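You operate a simulated robot arm through the tools that you are given. There is no shell and no other tool. Be economical: measure what you need, move in short steps, check, and stop when the job is done.

You run a simulated robot arm. Do the job below in one go: nothing can be reset, and whatever is moved stays where it is left.

JOB
Pour about 80 ml of water from the jug into the blue tumbler on the coaster.
Fine: stand the tumbler on the coaster, then pour; jug back on its mat with its lid on. Set down upright: what you pick out, plastic jug.
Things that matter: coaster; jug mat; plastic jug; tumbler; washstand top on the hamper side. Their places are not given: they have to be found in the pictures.

The check looks at the end state, three seconds after you hand in, the way a careful person would. Anything else that was tipped, shoved, dropped, spilled or broken makes it a failure. Lids that push on must go on centred and level and be pressed home; caps that screw on are set level and turned clockwise until they are tight.

ROBOT AND FRAMES
A 7-joint arm with a two-finger parallel gripper, fixed in place. Base frame: the origin is at the foot of the arm, x ahead of it, y to its left, z up; the work surface is at about z = 850. Units: mm, degrees, N and s.
With the tool pointing down near the work surface it reaches from about 280 to 740 mm from the base axis. Its first joint turns from -115.0 to 115.0 degrees. Payload 3.91 kg.
The tool frame sits at the grasp point between the pads (the TCP): z along the fingers, y along the line on which they close. The tips reach 30 mm beyond it. The gripper opens to 110 mm. The fingers are 20 mm wide and 10 mm thick; the gripper's body (48 by 112 mm) begins 55 mm behind the TCP.
Orientation is that of the tool frame in the base frame, as [roll, pitch, yaw] about the fixed x, y, z axes, in that order (R = Rz(yaw) Ry(pitch) Rx(roll)). With the fingers straight down and closing along the base's y, the tool's x points along the base's -x, its y along +y and its z along -z.

CONTROLS
- The arm moves only by the tool send_rows. Its argument "deltas" is a list that holds one entry, the list of rows, each a list of 7 numbers: the shift along the base's x, y, z in units of 400 mm (1.0 is 400 mm), then the turn, a rotation vector about the base's x, y, z in units of 120 degrees (1.0 is 120 degrees), then the finger opening in cm, from 0 to 11. In form: [[[dx, dy, dz, wx, wy, wz, gripper], ...]]. A call has 1 to 12 rows; each row is the pose to reach, as a shift and turn from the pose commanded when the call began. A call with a number of a shift or a turn outside -1 to 1 is refused whole. Rows are played at 5 a second. More than 50 mm and 8.6 degrees between two rows, or a gripper value outside its range, and nothing of the call is played. Where a pose cannot be reached the arm comes as near as it can. A force on the tool above 40 N (or 10 N above the force at the start of the call, whichever is more), or a blocked arm, ends the call early, and 0.2 s more pass. Each finger travels about 108 mm/s and halts on what it meets, pressing with about 22 N; the grip force reading is that of the motor and also rises with nothing between the fingers. The clock runs only during rows and for 0.2 s after the last one: add rows that repeat a pose to give the fingers time. It gives the time, the measured TCP pose, the force on the tool (base axes), the opening and the grip force at its end, in the units of the frame above (readings bear some noise), with the torque about the TCP (base axes, N m) and any sound that the robot's microphone picked up.
- Cameras (640 x 400 px; columns grow to the right, rows downward): "scene" is fixed at [61.5, -510, 1489.8]; the picture's right is [0.98, -0.22, 0.00], its down [-0.18, -0.79, -0.59] and it looks along [0.13, 0.58, -0.81] (base axes); focal length 214 px, centre (320, 200). "wrist" rides on the gripper at [72, 17, -103] in the tool frame; the picture's right is [-0.23, 0.97, 0.00], its down [-0.76, -0.18, -0.62] and it looks along [-0.61, -0.14, 0.78] (tool axes); focal length 222 px, centre (320, 200).
- capture(camera): a new picture of that camera. No time passes.
- move_column(by): slides the trunk up (or, below 0, down) by that many mm; the arm rides with it, the base frame stays. It gives what a move gives, with no picture.
- pixel_to_xyz(camera, pixels): for up to 12 pixels [column, row] of the newest picture of that camera ("zoom" is the newest enlarged one), the place [x, y, z] in the base frame of the surface seen there, good to about 3 mm, but the place of the scene camera against the robot may be out by one fixed shift of up to 25 mm in any direction. No time passes.
- inspect(camera, box): a new picture of the part [left, top, right, bottom] of that camera's present view, enlarged. No time passes.
- hand_in(): hands the job in; it is judged then, once.

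Keep the steps short. Do not move on a guess: measure, check each grasp and each placing, and mend mistakes. In all there are 80 turns and 46 pictures (those below and enlarged ones count). Leave the gripper open and the arm clear of the work at the hand-in unless told otherwise, and finish with a single line.

The tools are called after "Request:" as a command line: name --argument value ..., lists and objects as JSON in quotes. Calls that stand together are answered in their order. send_rows: Moves the arm, as the interface text tells. Its arguments: {"type":"object","properties":{"deltas":{"type":"array","items":{"type":"array","items":{"type":"array","items":{"type":"number"}}}}},"required":["deltas"]} The other tools are called the same way: move_column (by) slides the trunk up or down; capture (camera) takes a picture; pixel_to_xyz (camera, pixels) gives the place of the surface under pixels of a picture; inspect (camera, box) takes an enlarged picture of a part of a camera's view; hand_in () hands the job in.

At the start:

```text
time_s: 0.0
eef_pos: [39.1, -396.6, 1294.5]
orientation: [-180.0, 0.0, 180.0]
wrist_force: [-0.1, 1.1, 0.1]
moment: [0.02, 0.01, 0.0]
opening: 110.0
gripper_force: 0.0
trunk travel left (down, up): [-875.0, 115.0]
```

scene: 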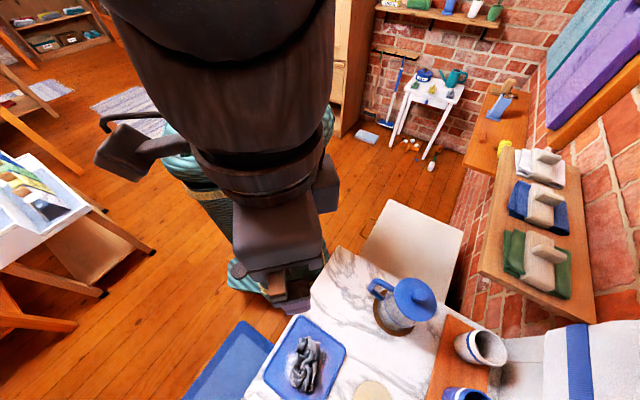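
wrist: 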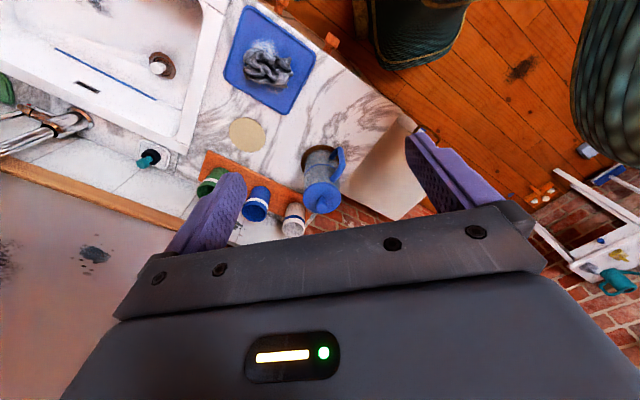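

I see the jug with a blue lid, a blue mat with a cloth, a row of tumblers on a wooden strip and a beige disc. I'll enlarge the views to identify them.

Request:
inspect --camera "scene" --box '[220, 240, 540, 400]'

Request:
inspect --camera "wrist" --box '[140, 80, 440, 260]'

```text
2.00 times, centred on (380, 320) of scene
```

zoom: 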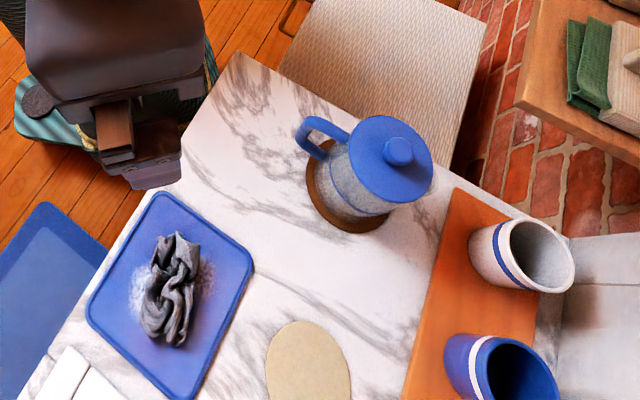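

```text
2.13 times, centred on (290, 170) of wrist
```

zoom: 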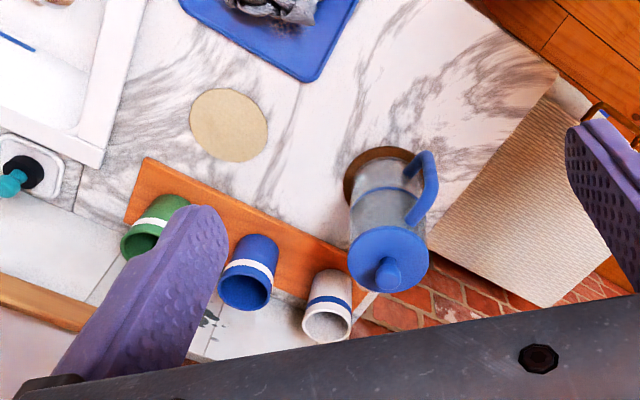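

Blue tumbler with a white band, beige coaster, jug on a brown round mat. I'll measure with the wrist camera, which has no fixed shift.

Request:
pixel_to_xyz --camera "zoom" --pixels '[[190, 120], [267, 125], [228, 88], [228, 160], [245, 292], [222, 285], [273, 275], [238, 240], [275, 245], [385, 270], [355, 255], [425, 250]]'

Request:
pixel_to_xyz --camera "zoom" --pixels '[[388, 290], [385, 245], [420, 155], [425, 200], [412, 220], [350, 165], [375, 150], [365, 210], [380, 189], [326, 335], [160, 240], [300, 240]]'

```text
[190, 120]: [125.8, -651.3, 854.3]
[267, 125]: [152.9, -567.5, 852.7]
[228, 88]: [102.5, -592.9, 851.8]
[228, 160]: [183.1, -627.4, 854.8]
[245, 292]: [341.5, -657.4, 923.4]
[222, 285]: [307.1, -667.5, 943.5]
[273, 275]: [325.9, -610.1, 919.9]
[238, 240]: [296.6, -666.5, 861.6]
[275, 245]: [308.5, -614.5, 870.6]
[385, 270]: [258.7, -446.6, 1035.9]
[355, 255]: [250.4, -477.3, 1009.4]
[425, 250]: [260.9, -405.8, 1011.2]
```

```text
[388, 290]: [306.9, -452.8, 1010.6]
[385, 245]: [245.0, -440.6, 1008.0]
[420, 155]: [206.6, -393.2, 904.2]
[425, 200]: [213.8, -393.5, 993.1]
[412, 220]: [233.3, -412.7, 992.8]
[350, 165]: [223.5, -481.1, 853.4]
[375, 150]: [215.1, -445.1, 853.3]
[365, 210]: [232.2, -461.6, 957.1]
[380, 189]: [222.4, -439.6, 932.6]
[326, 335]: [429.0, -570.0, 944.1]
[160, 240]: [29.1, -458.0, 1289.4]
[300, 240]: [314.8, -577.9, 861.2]
```

Next I move the wrist to view the tumbler row from nearer, keeping high (TCP about [150,-600,1150]).

Request:
send_rows --deltas '[[[0.046, -0.085, -0.06, 0, 0, 0, 11], [0.092, -0.17, -0.12, 0, 0, 0, 11], [0.139, -0.254, -0.18, 0, 0, 0, 11], [0.185, -0.339, -0.24, 0, 0, 0, 11], [0.231, -0.424, -0.3, 0, 0, 0, 11], [0.277, -0.508, -0.36, 0, 0, 0, 11], [0.277, -0.508, -0.36, 0, 0, 0, 11]]]'

Request:
capture --camera "wrist"

```text
time_s: 1.6
eef_pos: [150.7, -598.9, 1152.4]
orientation: [-179.9, 0.0, 179.9]
wrist_force: [0.7, -0.2, 0.4]
moment: [-0.01, -0.02, -0.01]
opening: 110.0
gripper_force: 0.0
trunk travel left (down, up): [-875.0, 115.0]
```

```text
41 pictures are left
```

wrist: 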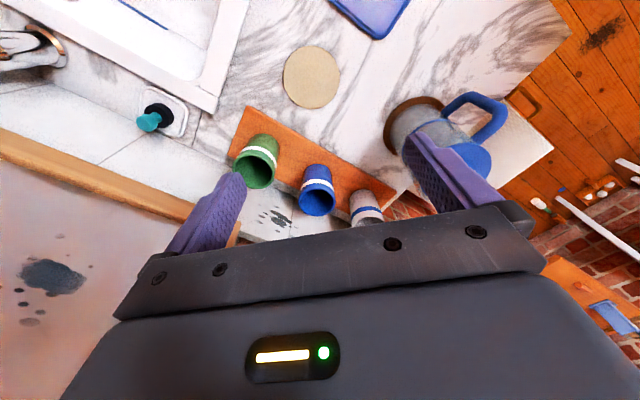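

Request:
inspect --camera "wrist" --box '[220, 30, 420, 230]'

Request:
inspect --camera "wrist" --box '[370, 70, 530, 220]'

```text
2.00 times, centred on (320, 130) of wrist
```

zoom: 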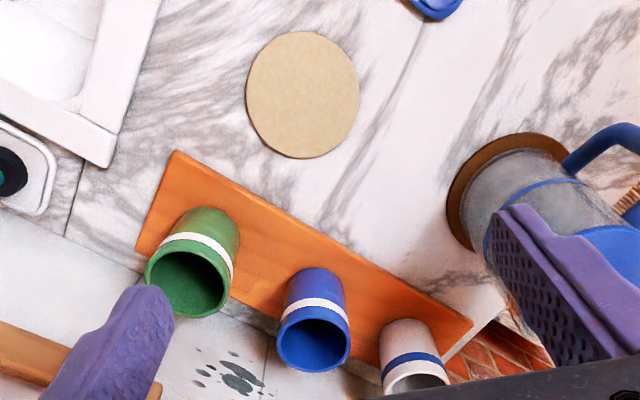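

```text
2.67 times, centred on (450, 145) of wrist
```

zoom: 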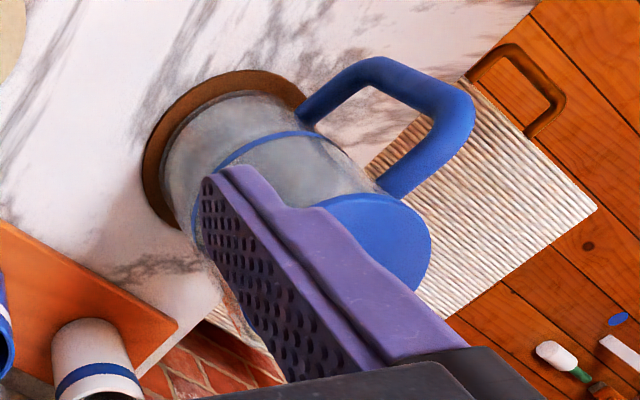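

Now measuring the blue tumbler's rim and base, its neighbours, the coaster edges and the jug's base and handle in the wrist picture.

Request:
pixel_to_xyz --camera "wrist" --pixels '[[299.5, 203], [334.5, 199], [317.5, 214.5], [314, 190.5], [304, 171], [331, 171], [316, 165], [248, 188], [367, 215], [311, 165], [340, 190], [301, 190]]'

Request:
pixel_to_xyz --camera "wrist" --pixels '[[284, 76], [339, 76], [311, 46], [311, 108], [385, 130], [412, 97], [443, 108], [480, 95], [502, 105], [505, 115], [490, 140], [450, 103]]'

```text
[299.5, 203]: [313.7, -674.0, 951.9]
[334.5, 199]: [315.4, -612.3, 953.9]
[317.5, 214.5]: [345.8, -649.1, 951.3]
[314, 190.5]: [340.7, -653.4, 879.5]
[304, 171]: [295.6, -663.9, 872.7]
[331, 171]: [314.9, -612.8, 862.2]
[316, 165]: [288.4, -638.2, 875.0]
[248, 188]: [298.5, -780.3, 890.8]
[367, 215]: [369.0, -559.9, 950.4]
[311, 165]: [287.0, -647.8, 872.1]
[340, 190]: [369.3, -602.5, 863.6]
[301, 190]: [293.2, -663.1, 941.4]
```

```text
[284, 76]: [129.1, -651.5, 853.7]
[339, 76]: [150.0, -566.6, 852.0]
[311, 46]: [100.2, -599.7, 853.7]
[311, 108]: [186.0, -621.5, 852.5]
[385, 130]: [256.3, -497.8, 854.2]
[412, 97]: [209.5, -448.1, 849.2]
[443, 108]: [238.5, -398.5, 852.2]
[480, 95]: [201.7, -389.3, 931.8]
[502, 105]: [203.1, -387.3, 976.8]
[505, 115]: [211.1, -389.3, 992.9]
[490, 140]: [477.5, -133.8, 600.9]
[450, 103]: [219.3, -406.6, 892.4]
```

Request:
pixel_to_xyz --camera "wrist" --pixels '[[247, 106], [394, 192], [228, 155], [275, 235], [180, 180], [100, 200], [250, 180], [276, 160], [236, 178], [60, 150], [30, 300], [360, 188]]'

Request:
capture --camera "scene"

```text
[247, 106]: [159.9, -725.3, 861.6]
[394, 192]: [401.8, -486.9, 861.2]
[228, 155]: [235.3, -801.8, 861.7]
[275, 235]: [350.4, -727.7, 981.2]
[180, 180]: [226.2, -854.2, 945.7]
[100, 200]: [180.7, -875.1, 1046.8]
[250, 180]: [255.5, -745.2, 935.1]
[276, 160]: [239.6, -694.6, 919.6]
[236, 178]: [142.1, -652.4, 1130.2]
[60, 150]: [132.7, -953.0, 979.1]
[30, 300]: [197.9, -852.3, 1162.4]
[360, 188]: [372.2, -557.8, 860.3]
```

```text
38 pictures are left
```

scene: 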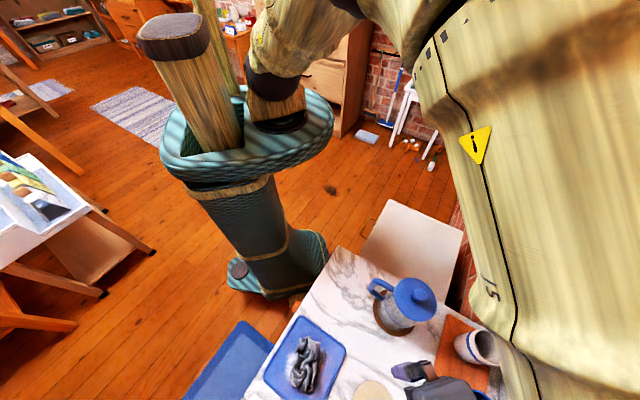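

Request:
pixel_to_xyz --camera "scene" --pixels '[[460, 345], [485, 365], [372, 385], [411, 292], [376, 288], [580, 370], [620, 330], [630, 250], [395, 290], [320, 260], [430, 240], [465, 320]]'

```text
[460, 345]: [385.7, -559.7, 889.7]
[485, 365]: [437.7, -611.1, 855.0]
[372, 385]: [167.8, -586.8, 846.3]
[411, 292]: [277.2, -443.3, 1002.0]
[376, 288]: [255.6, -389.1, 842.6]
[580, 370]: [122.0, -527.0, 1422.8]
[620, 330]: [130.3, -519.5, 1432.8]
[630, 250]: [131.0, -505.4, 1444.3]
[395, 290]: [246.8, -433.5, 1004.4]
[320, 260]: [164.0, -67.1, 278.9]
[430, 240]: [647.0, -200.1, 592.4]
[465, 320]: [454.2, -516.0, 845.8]
```

Strip and wall run at 45°; the tumblers stand about 119 mm apart along it and the wall is ~65 mm behind the tumbler. I'll turn the tool -45° so the fingers close along the row and hover above the blue tumbler (315, -642).

Request:
send_rows --deltas '[[[0.06875, -0.0175, -0.03, 0, 0, -0.0625, 9.0], [0.1375, -0.035, -0.06, 0, 0, -0.125, 9.0], [0.206, -0.0525, -0.09, 0, 0, -0.1875, 9.0], [0.275, -0.07, -0.13, 0, 0, -0.25, 9.0], [0.34375, -0.0875, -0.17, 0, 0, -0.3125, 9.0], [0.4125, -0.105, -0.21, 0, 0, -0.375, 9.0], [0.4125, -0.105, -0.21, 0, 0, -0.375, 9.0]]]'

Request:
capture --camera "wrist"

Request:
capture --camera "scene"

```text
time_s: 3.4
eef_pos: [280.5, -639.8, 1084.3]
orientation: [-179.4, 1.5, 132.7]
wrist_force: [-0.2, -0.1, 0.1]
moment: [0.0, -0.02, -0.01]
opening: 89.9
gripper_force: 0.1
trunk travel left (down, up): [-875.0, 115.0]
stopped in row 7: the arm was blocked; the commanded pose is now the measured one
```

```text
37 pictures are left
```

wrist: 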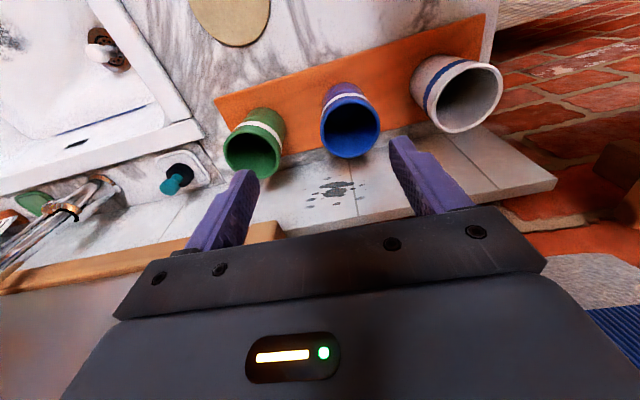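

```text
36 pictures are left
```

scene: 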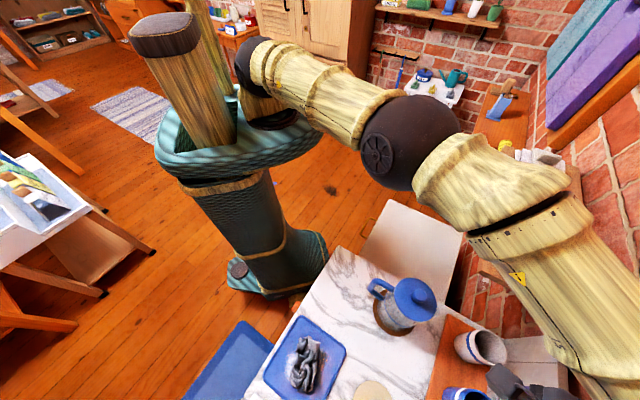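

The arm was blocked near (280,-640). I check where its links are relative to the shelf and wall.

Request:
pixel_to_xyz --camera "scene" --pixels '[[400, 140], [500, 190], [550, 250], [590, 340], [620, 380], [485, 275], [540, 155], [580, 120], [630, 190], [555, 350], [500, 110], [570, 180]]'

Request:
inspect --camera "scene" --box '[440, 120, 640, 400]'

```text
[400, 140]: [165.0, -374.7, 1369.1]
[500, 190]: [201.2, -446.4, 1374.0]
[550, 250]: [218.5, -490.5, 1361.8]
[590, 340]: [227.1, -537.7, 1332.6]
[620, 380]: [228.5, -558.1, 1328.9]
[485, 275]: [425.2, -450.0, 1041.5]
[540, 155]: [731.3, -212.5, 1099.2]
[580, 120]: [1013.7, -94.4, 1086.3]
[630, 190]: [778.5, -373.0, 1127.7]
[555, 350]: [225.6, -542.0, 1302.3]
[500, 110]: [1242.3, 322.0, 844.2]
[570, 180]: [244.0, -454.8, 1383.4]
```

```text
1.43 times, centred on (540, 260) of scene
```

zoom: 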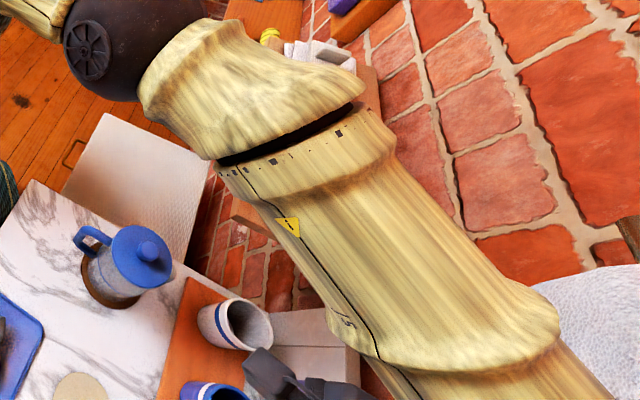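

Request:
pixel_to_xyz --camera "wrist" --pixels '[[282, 232], [270, 225], [150, 260], [60, 275], [40, 340], [120, 290], [330, 195], [470, 200], [545, 185], [575, 230], [600, 262], [610, 300]]'

Request:
pixel_to_xyz --camera "wrist" --pixels '[[322, 130], [379, 130], [352, 157], [440, 100], [498, 85], [470, 132], [425, 65], [252, 150], [228, 155], [282, 150], [350, 85], [378, 100]]'

```text
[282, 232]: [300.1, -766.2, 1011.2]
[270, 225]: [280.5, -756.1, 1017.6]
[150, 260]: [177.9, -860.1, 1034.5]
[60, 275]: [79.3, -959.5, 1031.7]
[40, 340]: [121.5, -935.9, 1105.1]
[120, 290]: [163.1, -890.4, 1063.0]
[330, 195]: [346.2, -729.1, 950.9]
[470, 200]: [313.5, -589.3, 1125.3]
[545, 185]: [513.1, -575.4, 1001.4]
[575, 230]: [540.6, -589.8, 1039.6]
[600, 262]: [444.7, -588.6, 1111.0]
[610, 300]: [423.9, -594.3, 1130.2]
```

```text
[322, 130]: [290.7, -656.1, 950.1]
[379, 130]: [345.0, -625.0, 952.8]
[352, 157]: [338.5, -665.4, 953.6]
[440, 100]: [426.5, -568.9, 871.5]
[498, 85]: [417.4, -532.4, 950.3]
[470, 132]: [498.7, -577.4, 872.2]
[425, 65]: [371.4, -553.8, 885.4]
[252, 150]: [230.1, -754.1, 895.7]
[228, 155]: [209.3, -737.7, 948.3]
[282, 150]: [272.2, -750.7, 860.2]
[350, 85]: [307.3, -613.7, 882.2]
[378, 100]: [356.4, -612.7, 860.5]
```

A hanging towel and a mirror stick out from the wall at height, so an upright wrist cannot fit. I back off and tilt the hand 25° away from the wall (fingers still closing along the row).

Request:
send_rows --deltas '[[[-0.06, 0.06, 0, 0, 0, 0, 9.0], [-0.1, 0.1, 0, 0, 0, 0.01, 9.0], [-0.1, 0.1, 0, -0.04, -0.04, 0.019, 9.0], [-0.1, 0.1, 0, -0.08, -0.08, 0.019, 9.0], [-0.1, 0.1, 0, -0.12, -0.12, 0.019, 9.0], [-0.1, 0.1, 0, -0.1385, -0.1385, 0.019, 9.0], [-0.1, 0.1, 0, -0.1385, -0.1385, 0.019, 9.0]]]'

Request:
capture --camera "wrist"

```text
time_s: 5.0
eef_pos: [263.3, -611.8, 1071.2]
orientation: [-179.8, 23.8, 135.9]
wrist_force: [-0.1, 0.2, -1.3]
moment: [-0.01, -0.02, 0.01]
opening: 89.9
gripper_force: 0.2
trunk travel left (down, up): [-875.0, 115.0]
```

```text
34 pictures are left
```

wrist: 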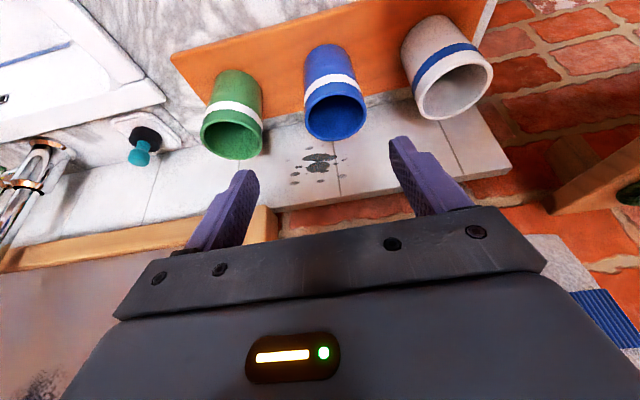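

The measured pose differs from what I expected; I send a still row to see whether the pose settles.

Request:
send_rows --deltas '[[[0, 0, 0, 0, 0, 0, 9.0], [0, 0, 0, 0, 0, 0, 9.0]]]'

Request:
capture --camera "scene"

```text
time_s: 5.6
eef_pos: [263.2, -610.2, 1070.9]
orientation: [-179.8, 23.8, 136.0]
wrist_force: [-0.6, -0.4, -0.1]
moment: [0.03, 0.01, -0.02]
opening: 89.9
gripper_force: 0.1
trunk travel left (down, up): [-875.0, 115.0]
```

```text
33 pictures are left
```

scene: 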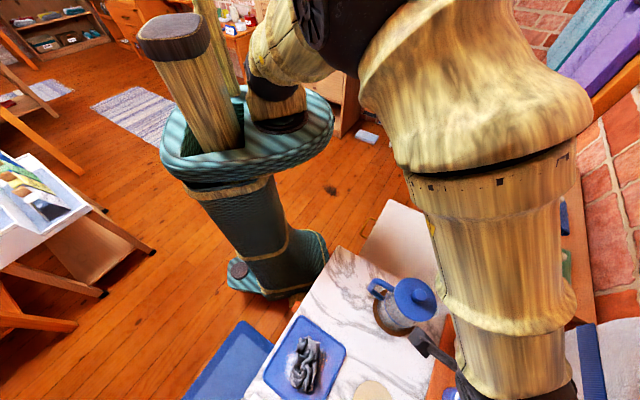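

Settled at (263,-611,1071), tilted 24°. Now hover right above the blue tumbler (316,-642) with tips just above the rim (953).

Request:
send_rows --deltas '[[[0.045, -0.026, -0.04, 0, 0, 0, 9.0], [0.09, -0.052, -0.08, 0, 0, 0, 9.0], [0.132, -0.078, -0.12, 0, 0, 0, 9.0], [0.132, -0.078, -0.15, 0, 0, 0, 9.0], [0.132, -0.078, -0.15, 0, 0, 0, 9.0]]]'

Request:
capture --camera "wrist"

```text
time_s: 6.8
eef_pos: [315.4, -641.8, 1010.4]
orientation: [-179.8, 23.7, 135.9]
wrist_force: [0.3, -0.1, -0.5]
moment: [-0.03, 0.0, 0.03]
opening: 90.0
gripper_force: 0.0
trunk travel left (down, up): [-875.0, 115.0]
```

```text
32 pictures are left
```

wrist: 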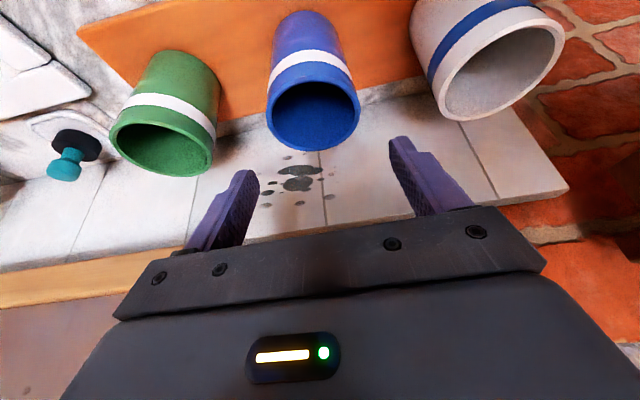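

Request:
pixel_to_xyz --camera "wrist" --pixels '[[269, 112], [359, 108], [316, 149], [312, 78], [213, 150], [440, 100]]'

```text
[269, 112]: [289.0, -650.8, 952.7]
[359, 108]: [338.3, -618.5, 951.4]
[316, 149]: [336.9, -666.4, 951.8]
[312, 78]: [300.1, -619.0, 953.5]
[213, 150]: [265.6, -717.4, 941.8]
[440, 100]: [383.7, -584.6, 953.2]
```

Rim centre is (318,-643), radius ~31, gaps are clear on both sides. Descend to TCP z 920.

Request:
send_rows --deltas '[[[0.006, -0.003, -0.06, 0, 0, 0, 9.0], [0.006, -0.003, -0.12, 0, 0, 0, 9.0], [0.006, -0.003, -0.18, 0, 0, 0, 9.0], [0.006, -0.003, -0.225, 0, 0, 0, 9.0], [0.006, -0.003, -0.225, 0, 0, 0, 9.0]]]'

Request:
capture --camera "wrist"

```text
time_s: 8.0
eef_pos: [317.6, -643.7, 919.4]
orientation: [-179.8, 23.8, 135.9]
wrist_force: [-0.6, -0.1, -0.3]
moment: [-0.02, -0.02, 0.01]
opening: 90.2
gripper_force: 0.1
trunk travel left (down, up): [-875.0, 115.0]
```

```text
31 pictures are left
```

wrist: 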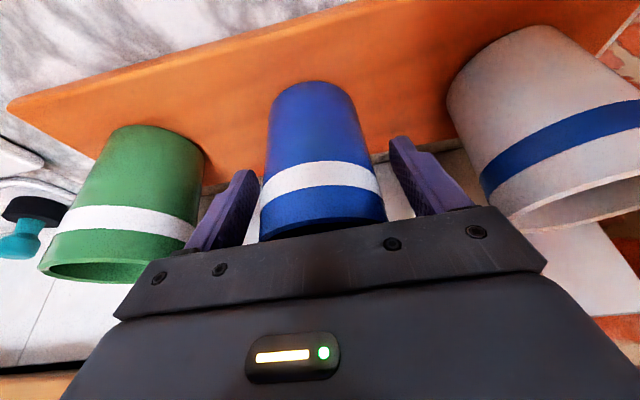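

The fingers straddle the tumbler. Close.

Request:
send_rows --deltas '[[[0, 0, 0, 0, 0, 0, 4.0], [0, 0, 0, 0, 0, 0, 4.0], [0, 0, 0, 0, 0, 0, 4.0]]]'

```text
time_s: 8.8
eef_pos: [318.5, -644.0, 920.7]
orientation: [-179.8, 23.7, 135.9]
wrist_force: [-0.5, 1.2, 0.2]
moment: [-0.01, 0.01, -0.01]
opening: 65.1
gripper_force: 22.5
trunk travel left (down, up): [-875.0, 115.0]
```

Gripped at 65 mm. Lift straight up 70 mm.

Request:
send_rows --deltas '[[[0, 0, 0.04, 0, 0, 0, 4.0], [0, 0, 0.1, 0, 0, 0, 4.0], [0, 0, 0.16, 0, 0, 0, 4.0], [-0.05, 0.04, 0.175, 0, 0, 0, 4.0], [-0.1, 0.08, 0.175, 0, 0, 0, 4.0]]]'

Request:
capture --camera "wrist"

```text
time_s: 10.0
eef_pos: [278.0, -610.5, 990.1]
orientation: [-179.9, 23.6, 135.9]
wrist_force: [-0.3, 0.1, -1.0]
moment: [0.0, -0.03, -0.03]
opening: 65.1
gripper_force: 22.3
trunk travel left (down, up): [-875.0, 115.0]
```

```text
30 pictures are left
```

wrist: 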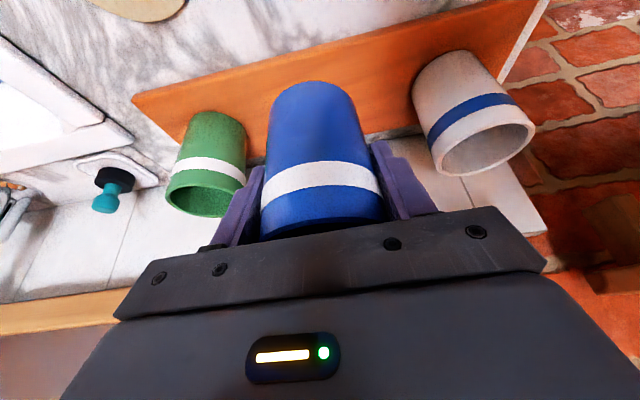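

Held well. Move over the coaster centre (143,-611) at the same height.

Request:
send_rows --deltas '[[[-0.08, 0, 0, 0, 0, 0, 4.0], [-0.16, 0, 0, 0, 0, 0, 4.0], [-0.25, 0, 0, 0, 0, 0, 4.0], [-0.3375, 0, 0, 0, 0, 0, 4.0], [-0.3375, 0, -0.05, 0, 0, 0, 4.0], [-0.3375, 0, -0.1, 0, 0, 0, 4.0], [-0.3375, 0, -0.1, 0, 0, 0, 4.0]]]'

Request:
capture --camera "wrist"

Request:
inspect --camera "scene" --box '[240, 280, 480, 400]'

```text
time_s: 11.6
eef_pos: [144.8, -610.8, 948.8]
orientation: [-179.7, 23.7, 135.9]
wrist_force: [0.7, -0.4, -1.2]
moment: [0.01, 0.07, -0.02]
opening: 64.9
gripper_force: 22.0
trunk travel left (down, up): [-875.0, 115.0]
```

```text
29 pictures are left
```

wrist: 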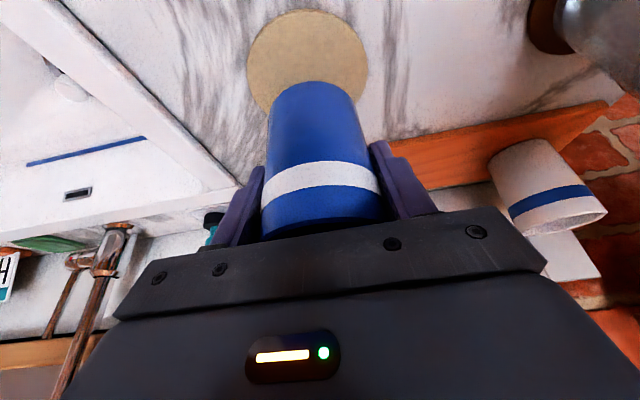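

```text
2.67 times, centred on (360, 340) of scene
```

zoom: 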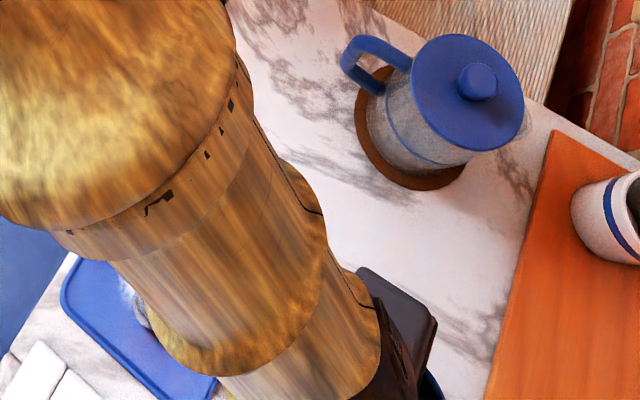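

Request:
pixel_to_xyz --camera "wrist" --pixels '[[249, 62], [366, 66], [306, 12], [268, 22], [348, 22], [262, 95], [363, 88]]'

```text
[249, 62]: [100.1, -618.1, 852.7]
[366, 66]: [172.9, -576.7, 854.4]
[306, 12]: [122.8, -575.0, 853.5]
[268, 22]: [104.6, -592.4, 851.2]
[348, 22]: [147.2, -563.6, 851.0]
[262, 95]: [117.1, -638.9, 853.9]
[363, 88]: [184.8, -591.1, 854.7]
```

Centre of coaster ≈ (143,-608); I lower the tumbler onto it in small steps.

Request:
send_rows --deltas '[[[-0.002, 0.003, -0.03, 0, 0, 0, 4.0], [-0.002, 0.003, -0.06, 0, 0, 0, 4.0], [-0.002, 0.003, -0.08, 0, 0, 0, 4.0], [-0.002, 0.003, -0.087, 0, 0, 0, 4.0], [-0.002, 0.003, -0.087, 0, 0, 0, 4.0]]]'

```text
time_s: 12.8
eef_pos: [142.7, -609.1, 914.4]
orientation: [-179.7, 23.8, 135.9]
wrist_force: [0.7, 0.5, -1.6]
moment: [-0.01, 0.01, 0.0]
opening: 65.0
gripper_force: 21.7
trunk travel left (down, up): [-875.0, 115.0]
```

Request:
send_rows --deltas '[[[0, 0, -0.002, 0, 0, 0, 4.0], [0, 0, -0.004, 0, 0, 0, 4.0], [0, 0, -0.006, 0, 0, 0, 4.0], [0, 0, -0.006, 0, 0, 0, 4.0]]]'

```text
time_s: 13.8
eef_pos: [143.5, -609.1, 911.8]
orientation: [-179.8, 23.9, 135.8]
wrist_force: [-0.6, 0.1, -1.4]
moment: [0.02, 0.02, 0.01]
opening: 64.9
gripper_force: 21.3
trunk travel left (down, up): [-875.0, 115.0]
```

No contact yet; another small lowering.

Request:
send_rows --deltas '[[[0, 0, -0.002, 0, 0, 0, 4.0], [0, 0, -0.004, 0, 0, 0, 4.0], [0, 0, -0.006, 0, 0, 0, 4.0], [0, 0, -0.006, 0, 0, 0, 4.0]]]'

```text
time_s: 14.8
eef_pos: [142.4, -608.4, 911.3]
orientation: [-179.7, 23.9, 135.9]
wrist_force: [-0.3, 1.9, 7.4]
moment: [0.27, -0.01, 0.02]
opening: 64.7
gripper_force: 22.0
trunk travel left (down, up): [-875.0, 115.0]
```

Contact (7 N). Release, opening to 90 mm.

Request:
send_rows --deltas '[[[0, 0, 0.002, 0, 0, 0, 7.0], [0, 0, 0.002, 0, 0, 0, 9.0], [0, 0, 0.002, 0, 0, 0, 9.0]]]'

Request:
send_rows --deltas '[[[0, 0, 0.1, 0, 0, 0, 9.0], [0, 0, 0.2, 0, 0, 0, 9.0], [-0.05, 0.1, 0.3, 0, 0, 0, 9.0], [-0.1, 0.2, 0.4, 0, 0, 0, 9.0], [-0.1, 0.3, 0.5, 0, 0, 0, 9.0], [-0.1, 0.3, 0.5, 0, 0, 0, 11]]]'

Request:
capture --camera "wrist"

```text
time_s: 15.6
eef_pos: [142.5, -609.2, 910.8]
orientation: [-179.8, 23.8, 135.8]
wrist_force: [0.3, -0.3, -0.4]
moment: [0.0, -0.02, -0.04]
opening: 89.9
gripper_force: 0.0
trunk travel left (down, up): [-875.0, 115.0]
```

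```text
refused: row 3 steps farther than a row can; nothing moved
```

```text
27 pictures are left
```

wrist: 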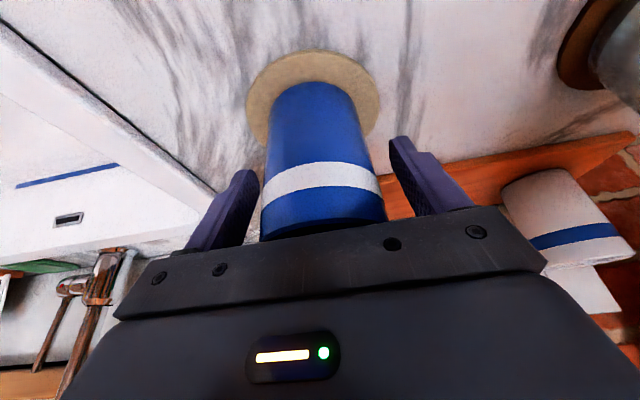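

The tumbler stands on the coaster. I lift straight up and then move to where the wrist camera can look at the jug.

Request:
send_rows --deltas '[[[0, 0, 0.1, 0, 0, 0, 9.0], [0, 0, 0.2, 0, 0, 0, 9.0], [0, 0, 0.3, 0, 0, 0, 9.0], [0.01, 0.08, 0.38, 0, 0, 0, 9.0], [0.02, 0.17, 0.43, 0, 0, 0, 11], [0.04, 0.26, 0.48, 0, 0, 0, 11], [0.06, 0.35, 0.53, 0, 0, 0, 11], [0.08, 0.44, 0.55, 0, 0, 0, 11], [0.1, 0.53, 0.55, 0, 0, 0, 11], [0.11, 0.61, 0.55, 0, 0, 0, 11], [0.11, 0.61, 0.55, 0, 0, 0, 11]]]'

Request:
capture --camera "wrist"

Request:
inspect --camera "scene" --box '[240, 260, 520, 400]'

```text
time_s: 18.0
eef_pos: [186.4, -366.4, 1131.7]
orientation: [-179.8, 23.6, 135.9]
wrist_force: [0.2, -0.2, -0.3]
moment: [-0.01, 0.02, 0.04]
opening: 109.9
gripper_force: 0.1
trunk travel left (down, up): [-875.0, 115.0]
```

```text
26 pictures are left
```

wrist: 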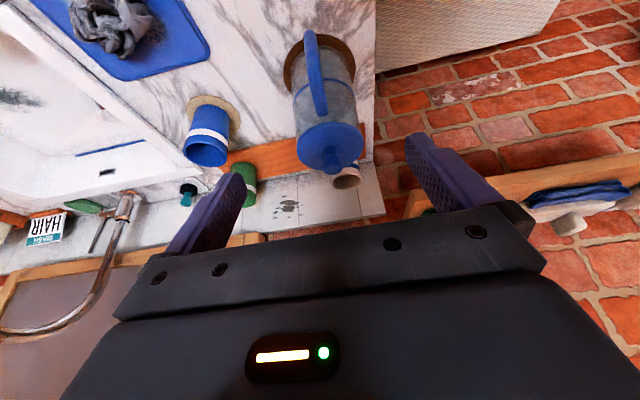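

```text
2.29 times, centred on (380, 330) of scene
```

zoom: 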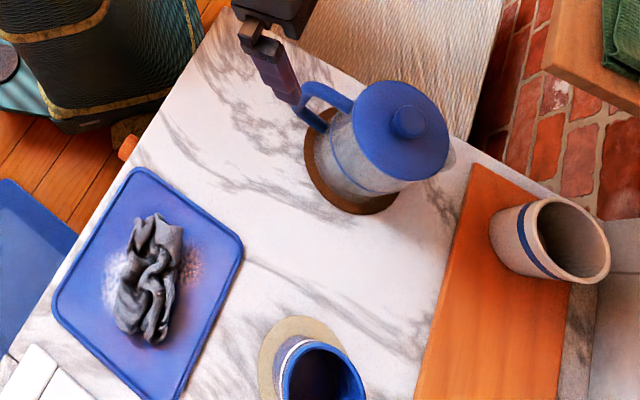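

Request:
inspect --camera "wrist" --box '[260, 10, 400, 200]'

Request:
pixel_to_xyz --camera "wrist" --pixels '[[298, 145], [364, 138], [330, 123], [332, 172], [329, 155], [320, 112], [315, 60], [309, 35], [295, 110], [350, 90], [310, 75], [330, 168]]'

```text
2.11 times, centred on (330, 105) of wrist
```

zoom: 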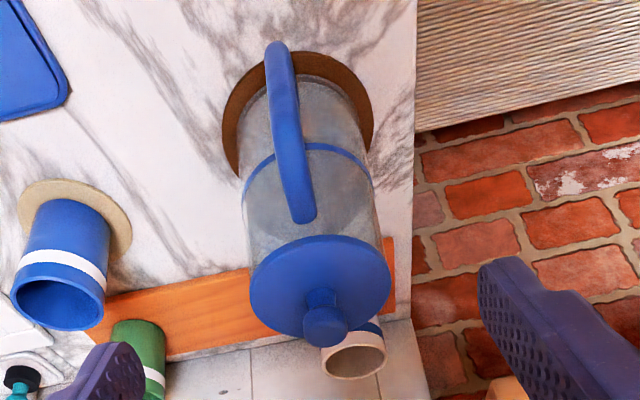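

```text
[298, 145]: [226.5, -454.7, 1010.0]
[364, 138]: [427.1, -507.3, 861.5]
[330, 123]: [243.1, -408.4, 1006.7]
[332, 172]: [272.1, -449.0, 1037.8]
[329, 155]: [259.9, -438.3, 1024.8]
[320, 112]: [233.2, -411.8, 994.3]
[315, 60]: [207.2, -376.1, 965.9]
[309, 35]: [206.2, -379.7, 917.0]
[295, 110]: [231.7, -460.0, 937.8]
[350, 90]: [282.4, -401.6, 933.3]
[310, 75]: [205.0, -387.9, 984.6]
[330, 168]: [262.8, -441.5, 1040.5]
```

Request:
pixel_to_xyz --camera "zoom" --pixels '[[253, 285], [389, 280], [318, 238], [290, 336], [270, 250], [365, 247], [303, 322], [349, 322], [325, 345], [325, 312], [322, 292], [325, 328]]'

Request:
pixel_to_xyz --camera "zoom" --pixels '[[276, 45], [283, 80], [290, 130], [300, 190], [303, 215], [315, 205], [288, 200], [268, 60], [293, 60], [245, 165], [365, 165], [300, 148]]'

```text
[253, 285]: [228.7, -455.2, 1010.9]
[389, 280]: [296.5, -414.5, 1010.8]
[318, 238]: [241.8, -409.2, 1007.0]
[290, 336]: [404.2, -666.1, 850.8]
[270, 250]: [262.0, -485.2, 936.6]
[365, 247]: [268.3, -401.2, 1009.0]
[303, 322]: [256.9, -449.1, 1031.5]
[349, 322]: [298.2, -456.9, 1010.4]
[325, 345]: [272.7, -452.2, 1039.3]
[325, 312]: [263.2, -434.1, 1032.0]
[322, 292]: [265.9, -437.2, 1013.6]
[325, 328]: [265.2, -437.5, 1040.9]
```

```text
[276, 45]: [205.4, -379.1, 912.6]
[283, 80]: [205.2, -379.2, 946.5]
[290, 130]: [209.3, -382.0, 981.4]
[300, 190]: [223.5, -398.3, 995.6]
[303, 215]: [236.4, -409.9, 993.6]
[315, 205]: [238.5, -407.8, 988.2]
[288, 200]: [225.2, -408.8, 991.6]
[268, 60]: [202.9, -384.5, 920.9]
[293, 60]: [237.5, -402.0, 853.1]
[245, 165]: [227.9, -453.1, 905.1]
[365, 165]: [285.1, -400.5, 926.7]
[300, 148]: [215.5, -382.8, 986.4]
```

The handle lies in the plane pointing away from the wall and the spout points to the wall. I measure the marble edges on the hamper side to choose a place for the lid.

Request:
pixel_to_xyz --camera "wrist" --pixels '[[374, 60], [374, 5], [374, 100], [330, 10], [280, 20], [290, 5], [240, 60], [213, 55], [195, 10], [355, 60], [287, 75], [300, 40]]'

Request:
capture --camera "scene"

Request:
pixel_to_xyz --camera "scene" --pixels '[[335, 248], [330, 270], [360, 265], [350, 290], [430, 302], [437, 307], [330, 310], [305, 315], [345, 345], [305, 360], [376, 320], [412, 312]]'

```text
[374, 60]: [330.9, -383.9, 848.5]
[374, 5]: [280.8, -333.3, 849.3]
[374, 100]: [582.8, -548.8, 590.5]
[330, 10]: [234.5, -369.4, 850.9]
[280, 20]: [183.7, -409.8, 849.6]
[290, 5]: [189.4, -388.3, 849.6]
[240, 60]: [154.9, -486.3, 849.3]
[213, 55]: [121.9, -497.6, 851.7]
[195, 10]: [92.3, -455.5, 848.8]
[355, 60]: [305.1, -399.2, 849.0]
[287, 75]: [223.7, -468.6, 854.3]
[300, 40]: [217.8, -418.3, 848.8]
```

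```text
23 pictures are left
```

scene: 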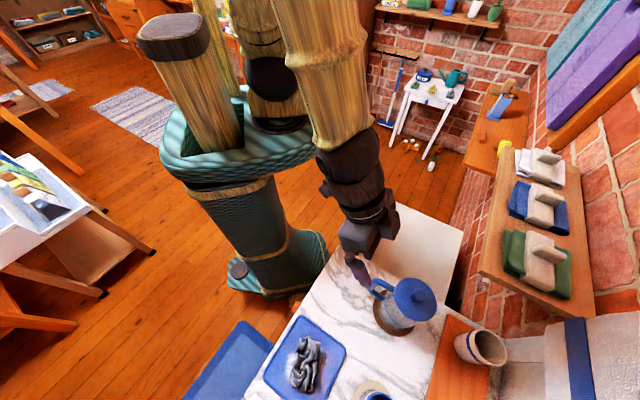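

```text
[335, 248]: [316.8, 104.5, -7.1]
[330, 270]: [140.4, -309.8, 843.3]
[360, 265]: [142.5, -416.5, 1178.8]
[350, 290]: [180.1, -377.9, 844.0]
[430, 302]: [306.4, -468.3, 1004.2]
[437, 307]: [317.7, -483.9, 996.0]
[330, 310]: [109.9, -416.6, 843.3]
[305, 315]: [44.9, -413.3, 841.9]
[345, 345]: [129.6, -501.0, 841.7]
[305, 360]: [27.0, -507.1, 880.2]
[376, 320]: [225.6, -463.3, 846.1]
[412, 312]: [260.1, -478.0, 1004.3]
```

Marble edge is at the hamper side ~37 mm from the jug mat; the lid can go at about (187,-329) on the marble near the hamper side. Now bring the tool upright above the lid's knob (266,-443).

Request:
send_rows --deltas '[[[0.05, -0.048, 0.0, 0.035, 0.035, 0, 8], [0.1, -0.096, 0.0, 0.07, 0.07, 0, 6], [0.15, -0.144, -0.02, 0.105, 0.105, 0, 6], [0.201, -0.1915, -0.06, 0.1397, 0.1397, 0, 6], [0.201, -0.1915, -0.1, 0.1397, 0.1397, 0, 6], [0.201, -0.1915, -0.1, 0.1397, 0.1397, 0, 6]]]'

Request:
capture --camera "wrist"

```text
time_s: 19.4
eef_pos: [269.1, -442.3, 1092.5]
orientation: [179.9, 0.0, 135.8]
wrist_force: [0.9, -0.6, -0.4]
moment: [0.01, -0.01, 0.02]
opening: 60.3
gripper_force: 0.0
trunk travel left (down, up): [-875.0, 115.0]
```

```text
22 pictures are left
```

wrist: 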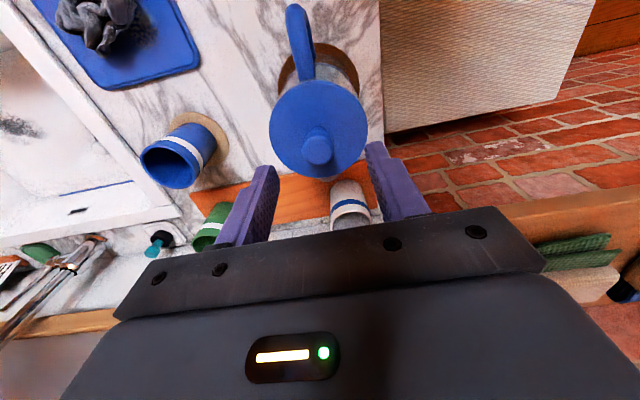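

Request:
pixel_to_xyz --camera "wrist" --pixels '[[303, 149], [331, 147], [317, 163], [316, 134], [271, 128], [365, 125], [316, 82], [319, 176], [285, 95], [350, 95], [287, 165], [355, 158]]'

```text
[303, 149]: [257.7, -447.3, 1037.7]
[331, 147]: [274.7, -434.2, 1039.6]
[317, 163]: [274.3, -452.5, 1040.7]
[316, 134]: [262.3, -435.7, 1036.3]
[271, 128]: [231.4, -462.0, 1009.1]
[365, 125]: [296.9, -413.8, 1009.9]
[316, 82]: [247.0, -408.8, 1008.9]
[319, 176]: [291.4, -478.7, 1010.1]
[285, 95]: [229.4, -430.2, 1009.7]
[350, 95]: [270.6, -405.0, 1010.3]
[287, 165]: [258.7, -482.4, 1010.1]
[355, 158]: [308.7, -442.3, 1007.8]
```

Knob centre ≈ (267,-442), top z 1040. Descend to TCP z 1047.

Request:
send_rows --deltas '[[[-0.005, 0, -0.05, 0, 0, 0, 6], [-0.005, 0, -0.1, 0, 0, 0, 6], [-0.005, 0, -0.114, 0, 0, 0, 6], [-0.005, 0, -0.114, 0, 0, 0, 6]]]'

Request:
send_rows --deltas '[[[0, 0, 0, 0, 0, 0, 4], [0, 0, 0, 0, 0, 0, 1.5], [0, 0, 0, 0, 0, 0, 0.5], [0, 0, 0, 0, 0, 0, 0.5]]]'

Request:
capture --camera "wrist"

```text
time_s: 20.4
eef_pos: [266.9, -442.5, 1045.8]
orientation: [179.9, 0.2, 135.8]
wrist_force: [-0.4, -0.5, -0.3]
moment: [0.01, 0.04, -0.01]
opening: 59.9
gripper_force: 0.1
trunk travel left (down, up): [-875.0, 115.0]
```

```text
time_s: 21.4
eef_pos: [265.5, -441.2, 1046.0]
orientation: [179.9, 0.0, 135.8]
wrist_force: [0.5, 1.4, 0.1]
moment: [0.01, 0.01, 0.01]
opening: 24.5
gripper_force: 22.4
trunk travel left (down, up): [-875.0, 115.0]
```

```text
21 pictures are left
```

wrist: 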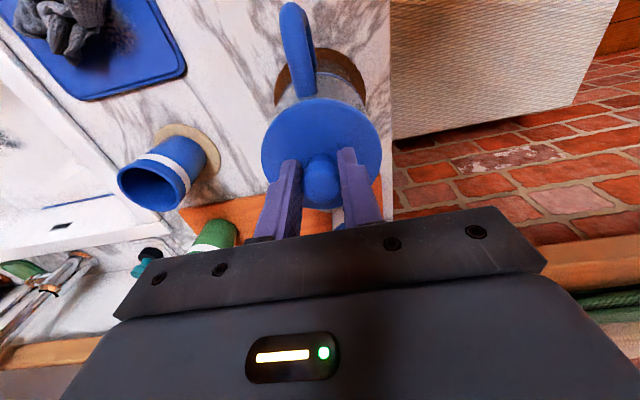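

Knob gripped (24.5 mm). Pull up gently a few millimetres and read the force.

Request:
send_rows --deltas '[[[0, 0, 0.0025, 0, 0, 0, 0.5], [0, 0, 0.005, 0, 0, 0, 0.5], [0, 0, 0.0075, 0, 0, 0, 0.5], [0, 0, 0.01, 0, 0, 0, 0.5], [0, 0, 0.0125, 0, 0, 0, 0.5]]]'

Request:
capture --camera "wrist"

```text
time_s: 22.6
eef_pos: [264.1, -442.2, 1051.5]
orientation: [179.9, 0.1, 135.8]
wrist_force: [-0.2, -0.7, -0.4]
moment: [-0.01, 0.02, 0.01]
opening: 24.4
gripper_force: 22.1
trunk travel left (down, up): [-875.0, 115.0]
```

```text
20 pictures are left
```

wrist: 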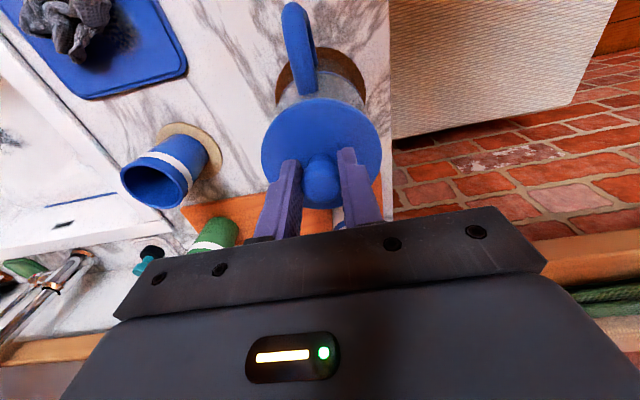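

The lid is free without lifting the jug. Raise it well clear and carry it towards the hamper side place.

Request:
send_rows --deltas '[[[0, 0, 0.08, 0, 0, 0, 0.5], [0, 0, 0.16, 0, 0, 0, 0.5], [0, 0, 0.2, 0, 0, 0, 0.5], [-0.04, 0.06, 0.2, 0, 0, 0, 0.5], [-0.09, 0.13, 0.2, 0, 0, 0, 0.5], [-0.14, 0.2, 0.2, 0, 0, 0, 0.5], [-0.193, 0.283, 0.2, 0, 0, 0, 0.5], [-0.193, 0.283, 0.2, 0, 0, 0, 0.5]]]'

Request:
capture --camera "wrist"

Request:
inspect --camera "scene" --box '[280, 220, 480, 360]'

```text
time_s: 24.4
eef_pos: [188.6, -328.6, 1130.6]
orientation: [179.9, 0.1, 135.8]
wrist_force: [0.1, 0.3, -0.3]
moment: [0.0, 0.01, -0.03]
opening: 24.4
gripper_force: 22.1
trunk travel left (down, up): [-875.0, 115.0]
```

```text
19 pictures are left
```

wrist: 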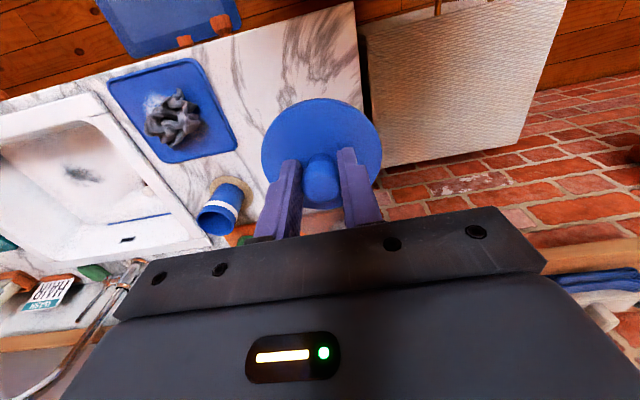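

```text
2.86 times, centred on (380, 290) of scene
```

zoom: 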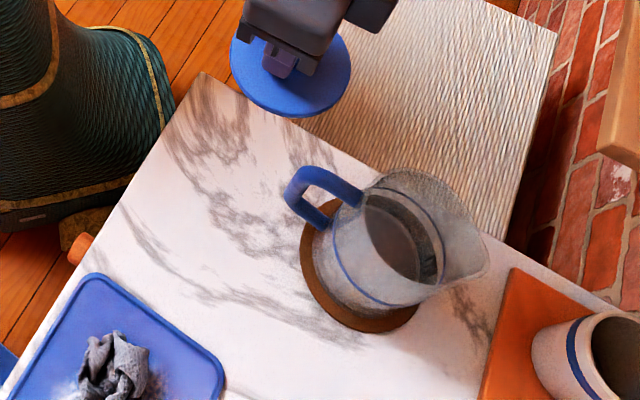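

Request:
pixel_to_xyz --camera "wrist" --pixels '[[350, 8], [260, 38], [180, 65], [358, 60], [362, 95], [300, 40], [330, 60], [300, 90]]'

Request:
pixel_to_xyz --camera "zoom" --pixels '[[380, 190], [400, 240], [430, 275], [370, 200], [445, 250], [485, 268], [365, 275], [430, 305], [395, 205], [415, 260], [403, 172], [440, 220]]'

```text
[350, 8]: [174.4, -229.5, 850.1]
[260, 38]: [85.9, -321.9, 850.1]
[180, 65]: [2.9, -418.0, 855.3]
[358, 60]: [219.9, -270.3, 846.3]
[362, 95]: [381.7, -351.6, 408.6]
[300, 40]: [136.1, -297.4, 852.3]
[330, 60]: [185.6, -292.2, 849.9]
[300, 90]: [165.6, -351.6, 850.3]
```

```text
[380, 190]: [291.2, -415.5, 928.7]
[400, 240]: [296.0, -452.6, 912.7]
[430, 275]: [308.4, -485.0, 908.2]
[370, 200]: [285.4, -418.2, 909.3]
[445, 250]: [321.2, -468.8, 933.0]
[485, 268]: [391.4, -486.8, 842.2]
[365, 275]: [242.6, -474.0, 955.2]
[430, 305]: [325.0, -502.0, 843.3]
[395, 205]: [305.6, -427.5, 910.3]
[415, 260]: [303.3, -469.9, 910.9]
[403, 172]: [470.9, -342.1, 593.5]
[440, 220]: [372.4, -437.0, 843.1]
```

Near marble edge is at n≈288, so (188,-329) is safely on marble with nothing there. Water surface in the jug appears to be at z≈917. Lower the lid.

Request:
send_rows --deltas '[[[-0.005, 0.0, -0.1, 0, 0, 0, 0.5], [-0.005, 0.0, -0.2, 0, 0, 0, 0.5], [-0.005, 0.0, -0.3, 0, 0, 0, 0.5], [-0.005, 0.0, -0.4, 0, 0, 0, 0.5], [-0.005, 0.0, -0.5, 0, 0, 0, 0.5], [-0.005, 0, -0.51, 0, 0, 0, 0.5], [-0.005, 0, -0.52, 0, 0, 0, 0.5], [-0.005, 0, -0.53, 0, 0, 0, 0.5], [-0.005, 0, -0.53, 0, 0, 0, 0.5]]]'

```text
time_s: 26.4
eef_pos: [186.4, -328.9, 919.4]
orientation: [179.9, 0.2, 135.9]
wrist_force: [-0.3, 0.2, -0.1]
moment: [-0.02, 0.0, -0.01]
opening: 24.1
gripper_force: 21.9
trunk travel left (down, up): [-875.0, 115.0]
```

Request:
send_rows --deltas '[[[0, 0, -0.0075, 0, 0, 0, 0.5], [0, 0, -0.015, 0, 0, 0, 0.5], [0, 0, -0.0225, 0, 0, 0, 0.5], [0, 0, -0.03, 0, 0, 0, 0.5], [0, 0, -0.0375, 0, 0, 0, 0.5], [0, 0, -0.0375, 0, 0, 0, 0.5]]]'

```text
time_s: 27.8
eef_pos: [185.5, -329.3, 902.6]
orientation: [179.9, 0.1, 135.8]
wrist_force: [-0.1, 0.6, 0.2]
moment: [-0.02, -0.02, -0.02]
opening: 24.5
gripper_force: 21.6
trunk travel left (down, up): [-875.0, 115.0]
```

Request:
send_rows --deltas '[[[0, 0, -0.006, 0, 0, 0, 0.5], [0, 0, -0.012, 0, 0, 0, 0.5], [0, 0, -0.018, 0, 0, 0, 0.5], [0, 0, -0.018, 0, 0, 0, 0.5]]]'

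Request:
inspect --camera "wrist" --box '[220, 60, 440, 240]'

```text
time_s: 28.7
eef_pos: [185.5, -329.1, 900.2]
orientation: [-179.8, 0.3, 135.8]
wrist_force: [-3.3, 4.4, 30.1]
moment: [0.18, -0.01, 0.04]
opening: 24.6
gripper_force: 22.2
trunk travel left (down, up): [-875.0, 115.0]
stopped in row 4: the force on the tool passed its limit at 43 N (the readings are from after the stop); the commanded pose is now the measured one
```

```text
2.22 times, centred on (330, 150) of wrist
```

zoom: 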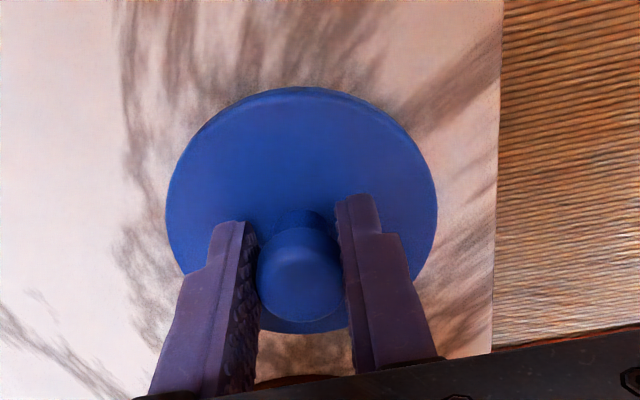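

The lid stands on the marble (plug ~14 mm). Release it and rise.

Request:
send_rows --deltas '[[[0, 0, 0.002, 0, 0, 0, 4], [0, 0, 0.002, 0, 0, 0, 6], [0, 0, 0.002, 0, 0, 0, 6], [0, 0, 0.1, 0, 0, 0, 6], [0, 0, 0.2, 0, 0, 0, 6], [0, 0, 0.3, 0, 0, 0, 6], [0, 0, 0.42, 0, 0, 0, 8], [0.08, 0.03, 0.5, 0, 0, 0.05, 10], [0.16, 0.03, 0.55, 0, 0, 0.11, 10.2], [0.24, 0.03, 0.55, 0, 0, 0.17, 10.2], [0.32, 0.03, 0.55, 0, 0, 0.23, 10.2], [0.36, 0.03, 0.55, 0, 0, 0.29, 10.2]]]'

Request:
capture --camera "wrist"

```text
time_s: 31.3
eef_pos: [330.1, -319.5, 1118.6]
orientation: [179.9, 0.2, 170.6]
wrist_force: [-1.0, 0.9, 0.7]
moment: [0.03, -0.01, 0.01]
opening: 102.2
gripper_force: 0.0
trunk travel left (down, up): [-875.0, 115.0]
```

```text
16 pictures are left
```

wrist: 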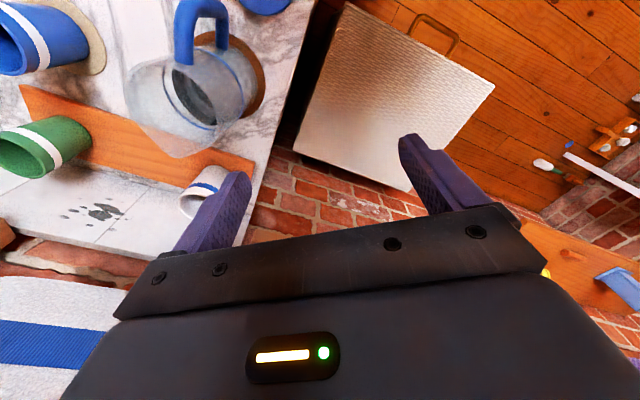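

Next: yaw on to 225° (x toward the jug row direction), position kept.

Request:
send_rows --deltas '[[[0, 0, 0, 0, 0, 0.065, 10.2], [0, 0, 0, 0, 0, 0.13, 10.2], [0, 0, 0, 0, 0, 0.195, 10.2], [0, 0, 0, 0, 0, 0.26, 10.2], [0, 0, 0, 0, 0, 0.325, 10.2], [0, 0, 0, 0, 0, 0.39, 10.2], [0, 0, 0, 0, 0, 0.4533, 10.2], [0, 0, 0, 0, 0, 0.4533, 10.2]]]'

```text
time_s: 33.1
eef_pos: [331.6, -319.3, 1117.4]
orientation: [179.9, 0.2, -135.0]
wrist_force: [-0.3, -0.6, 0.1]
moment: [-0.01, -0.01, 0.0]
opening: 101.8
gripper_force: 0.1
trunk travel left (down, up): [-875.0, 115.0]
```

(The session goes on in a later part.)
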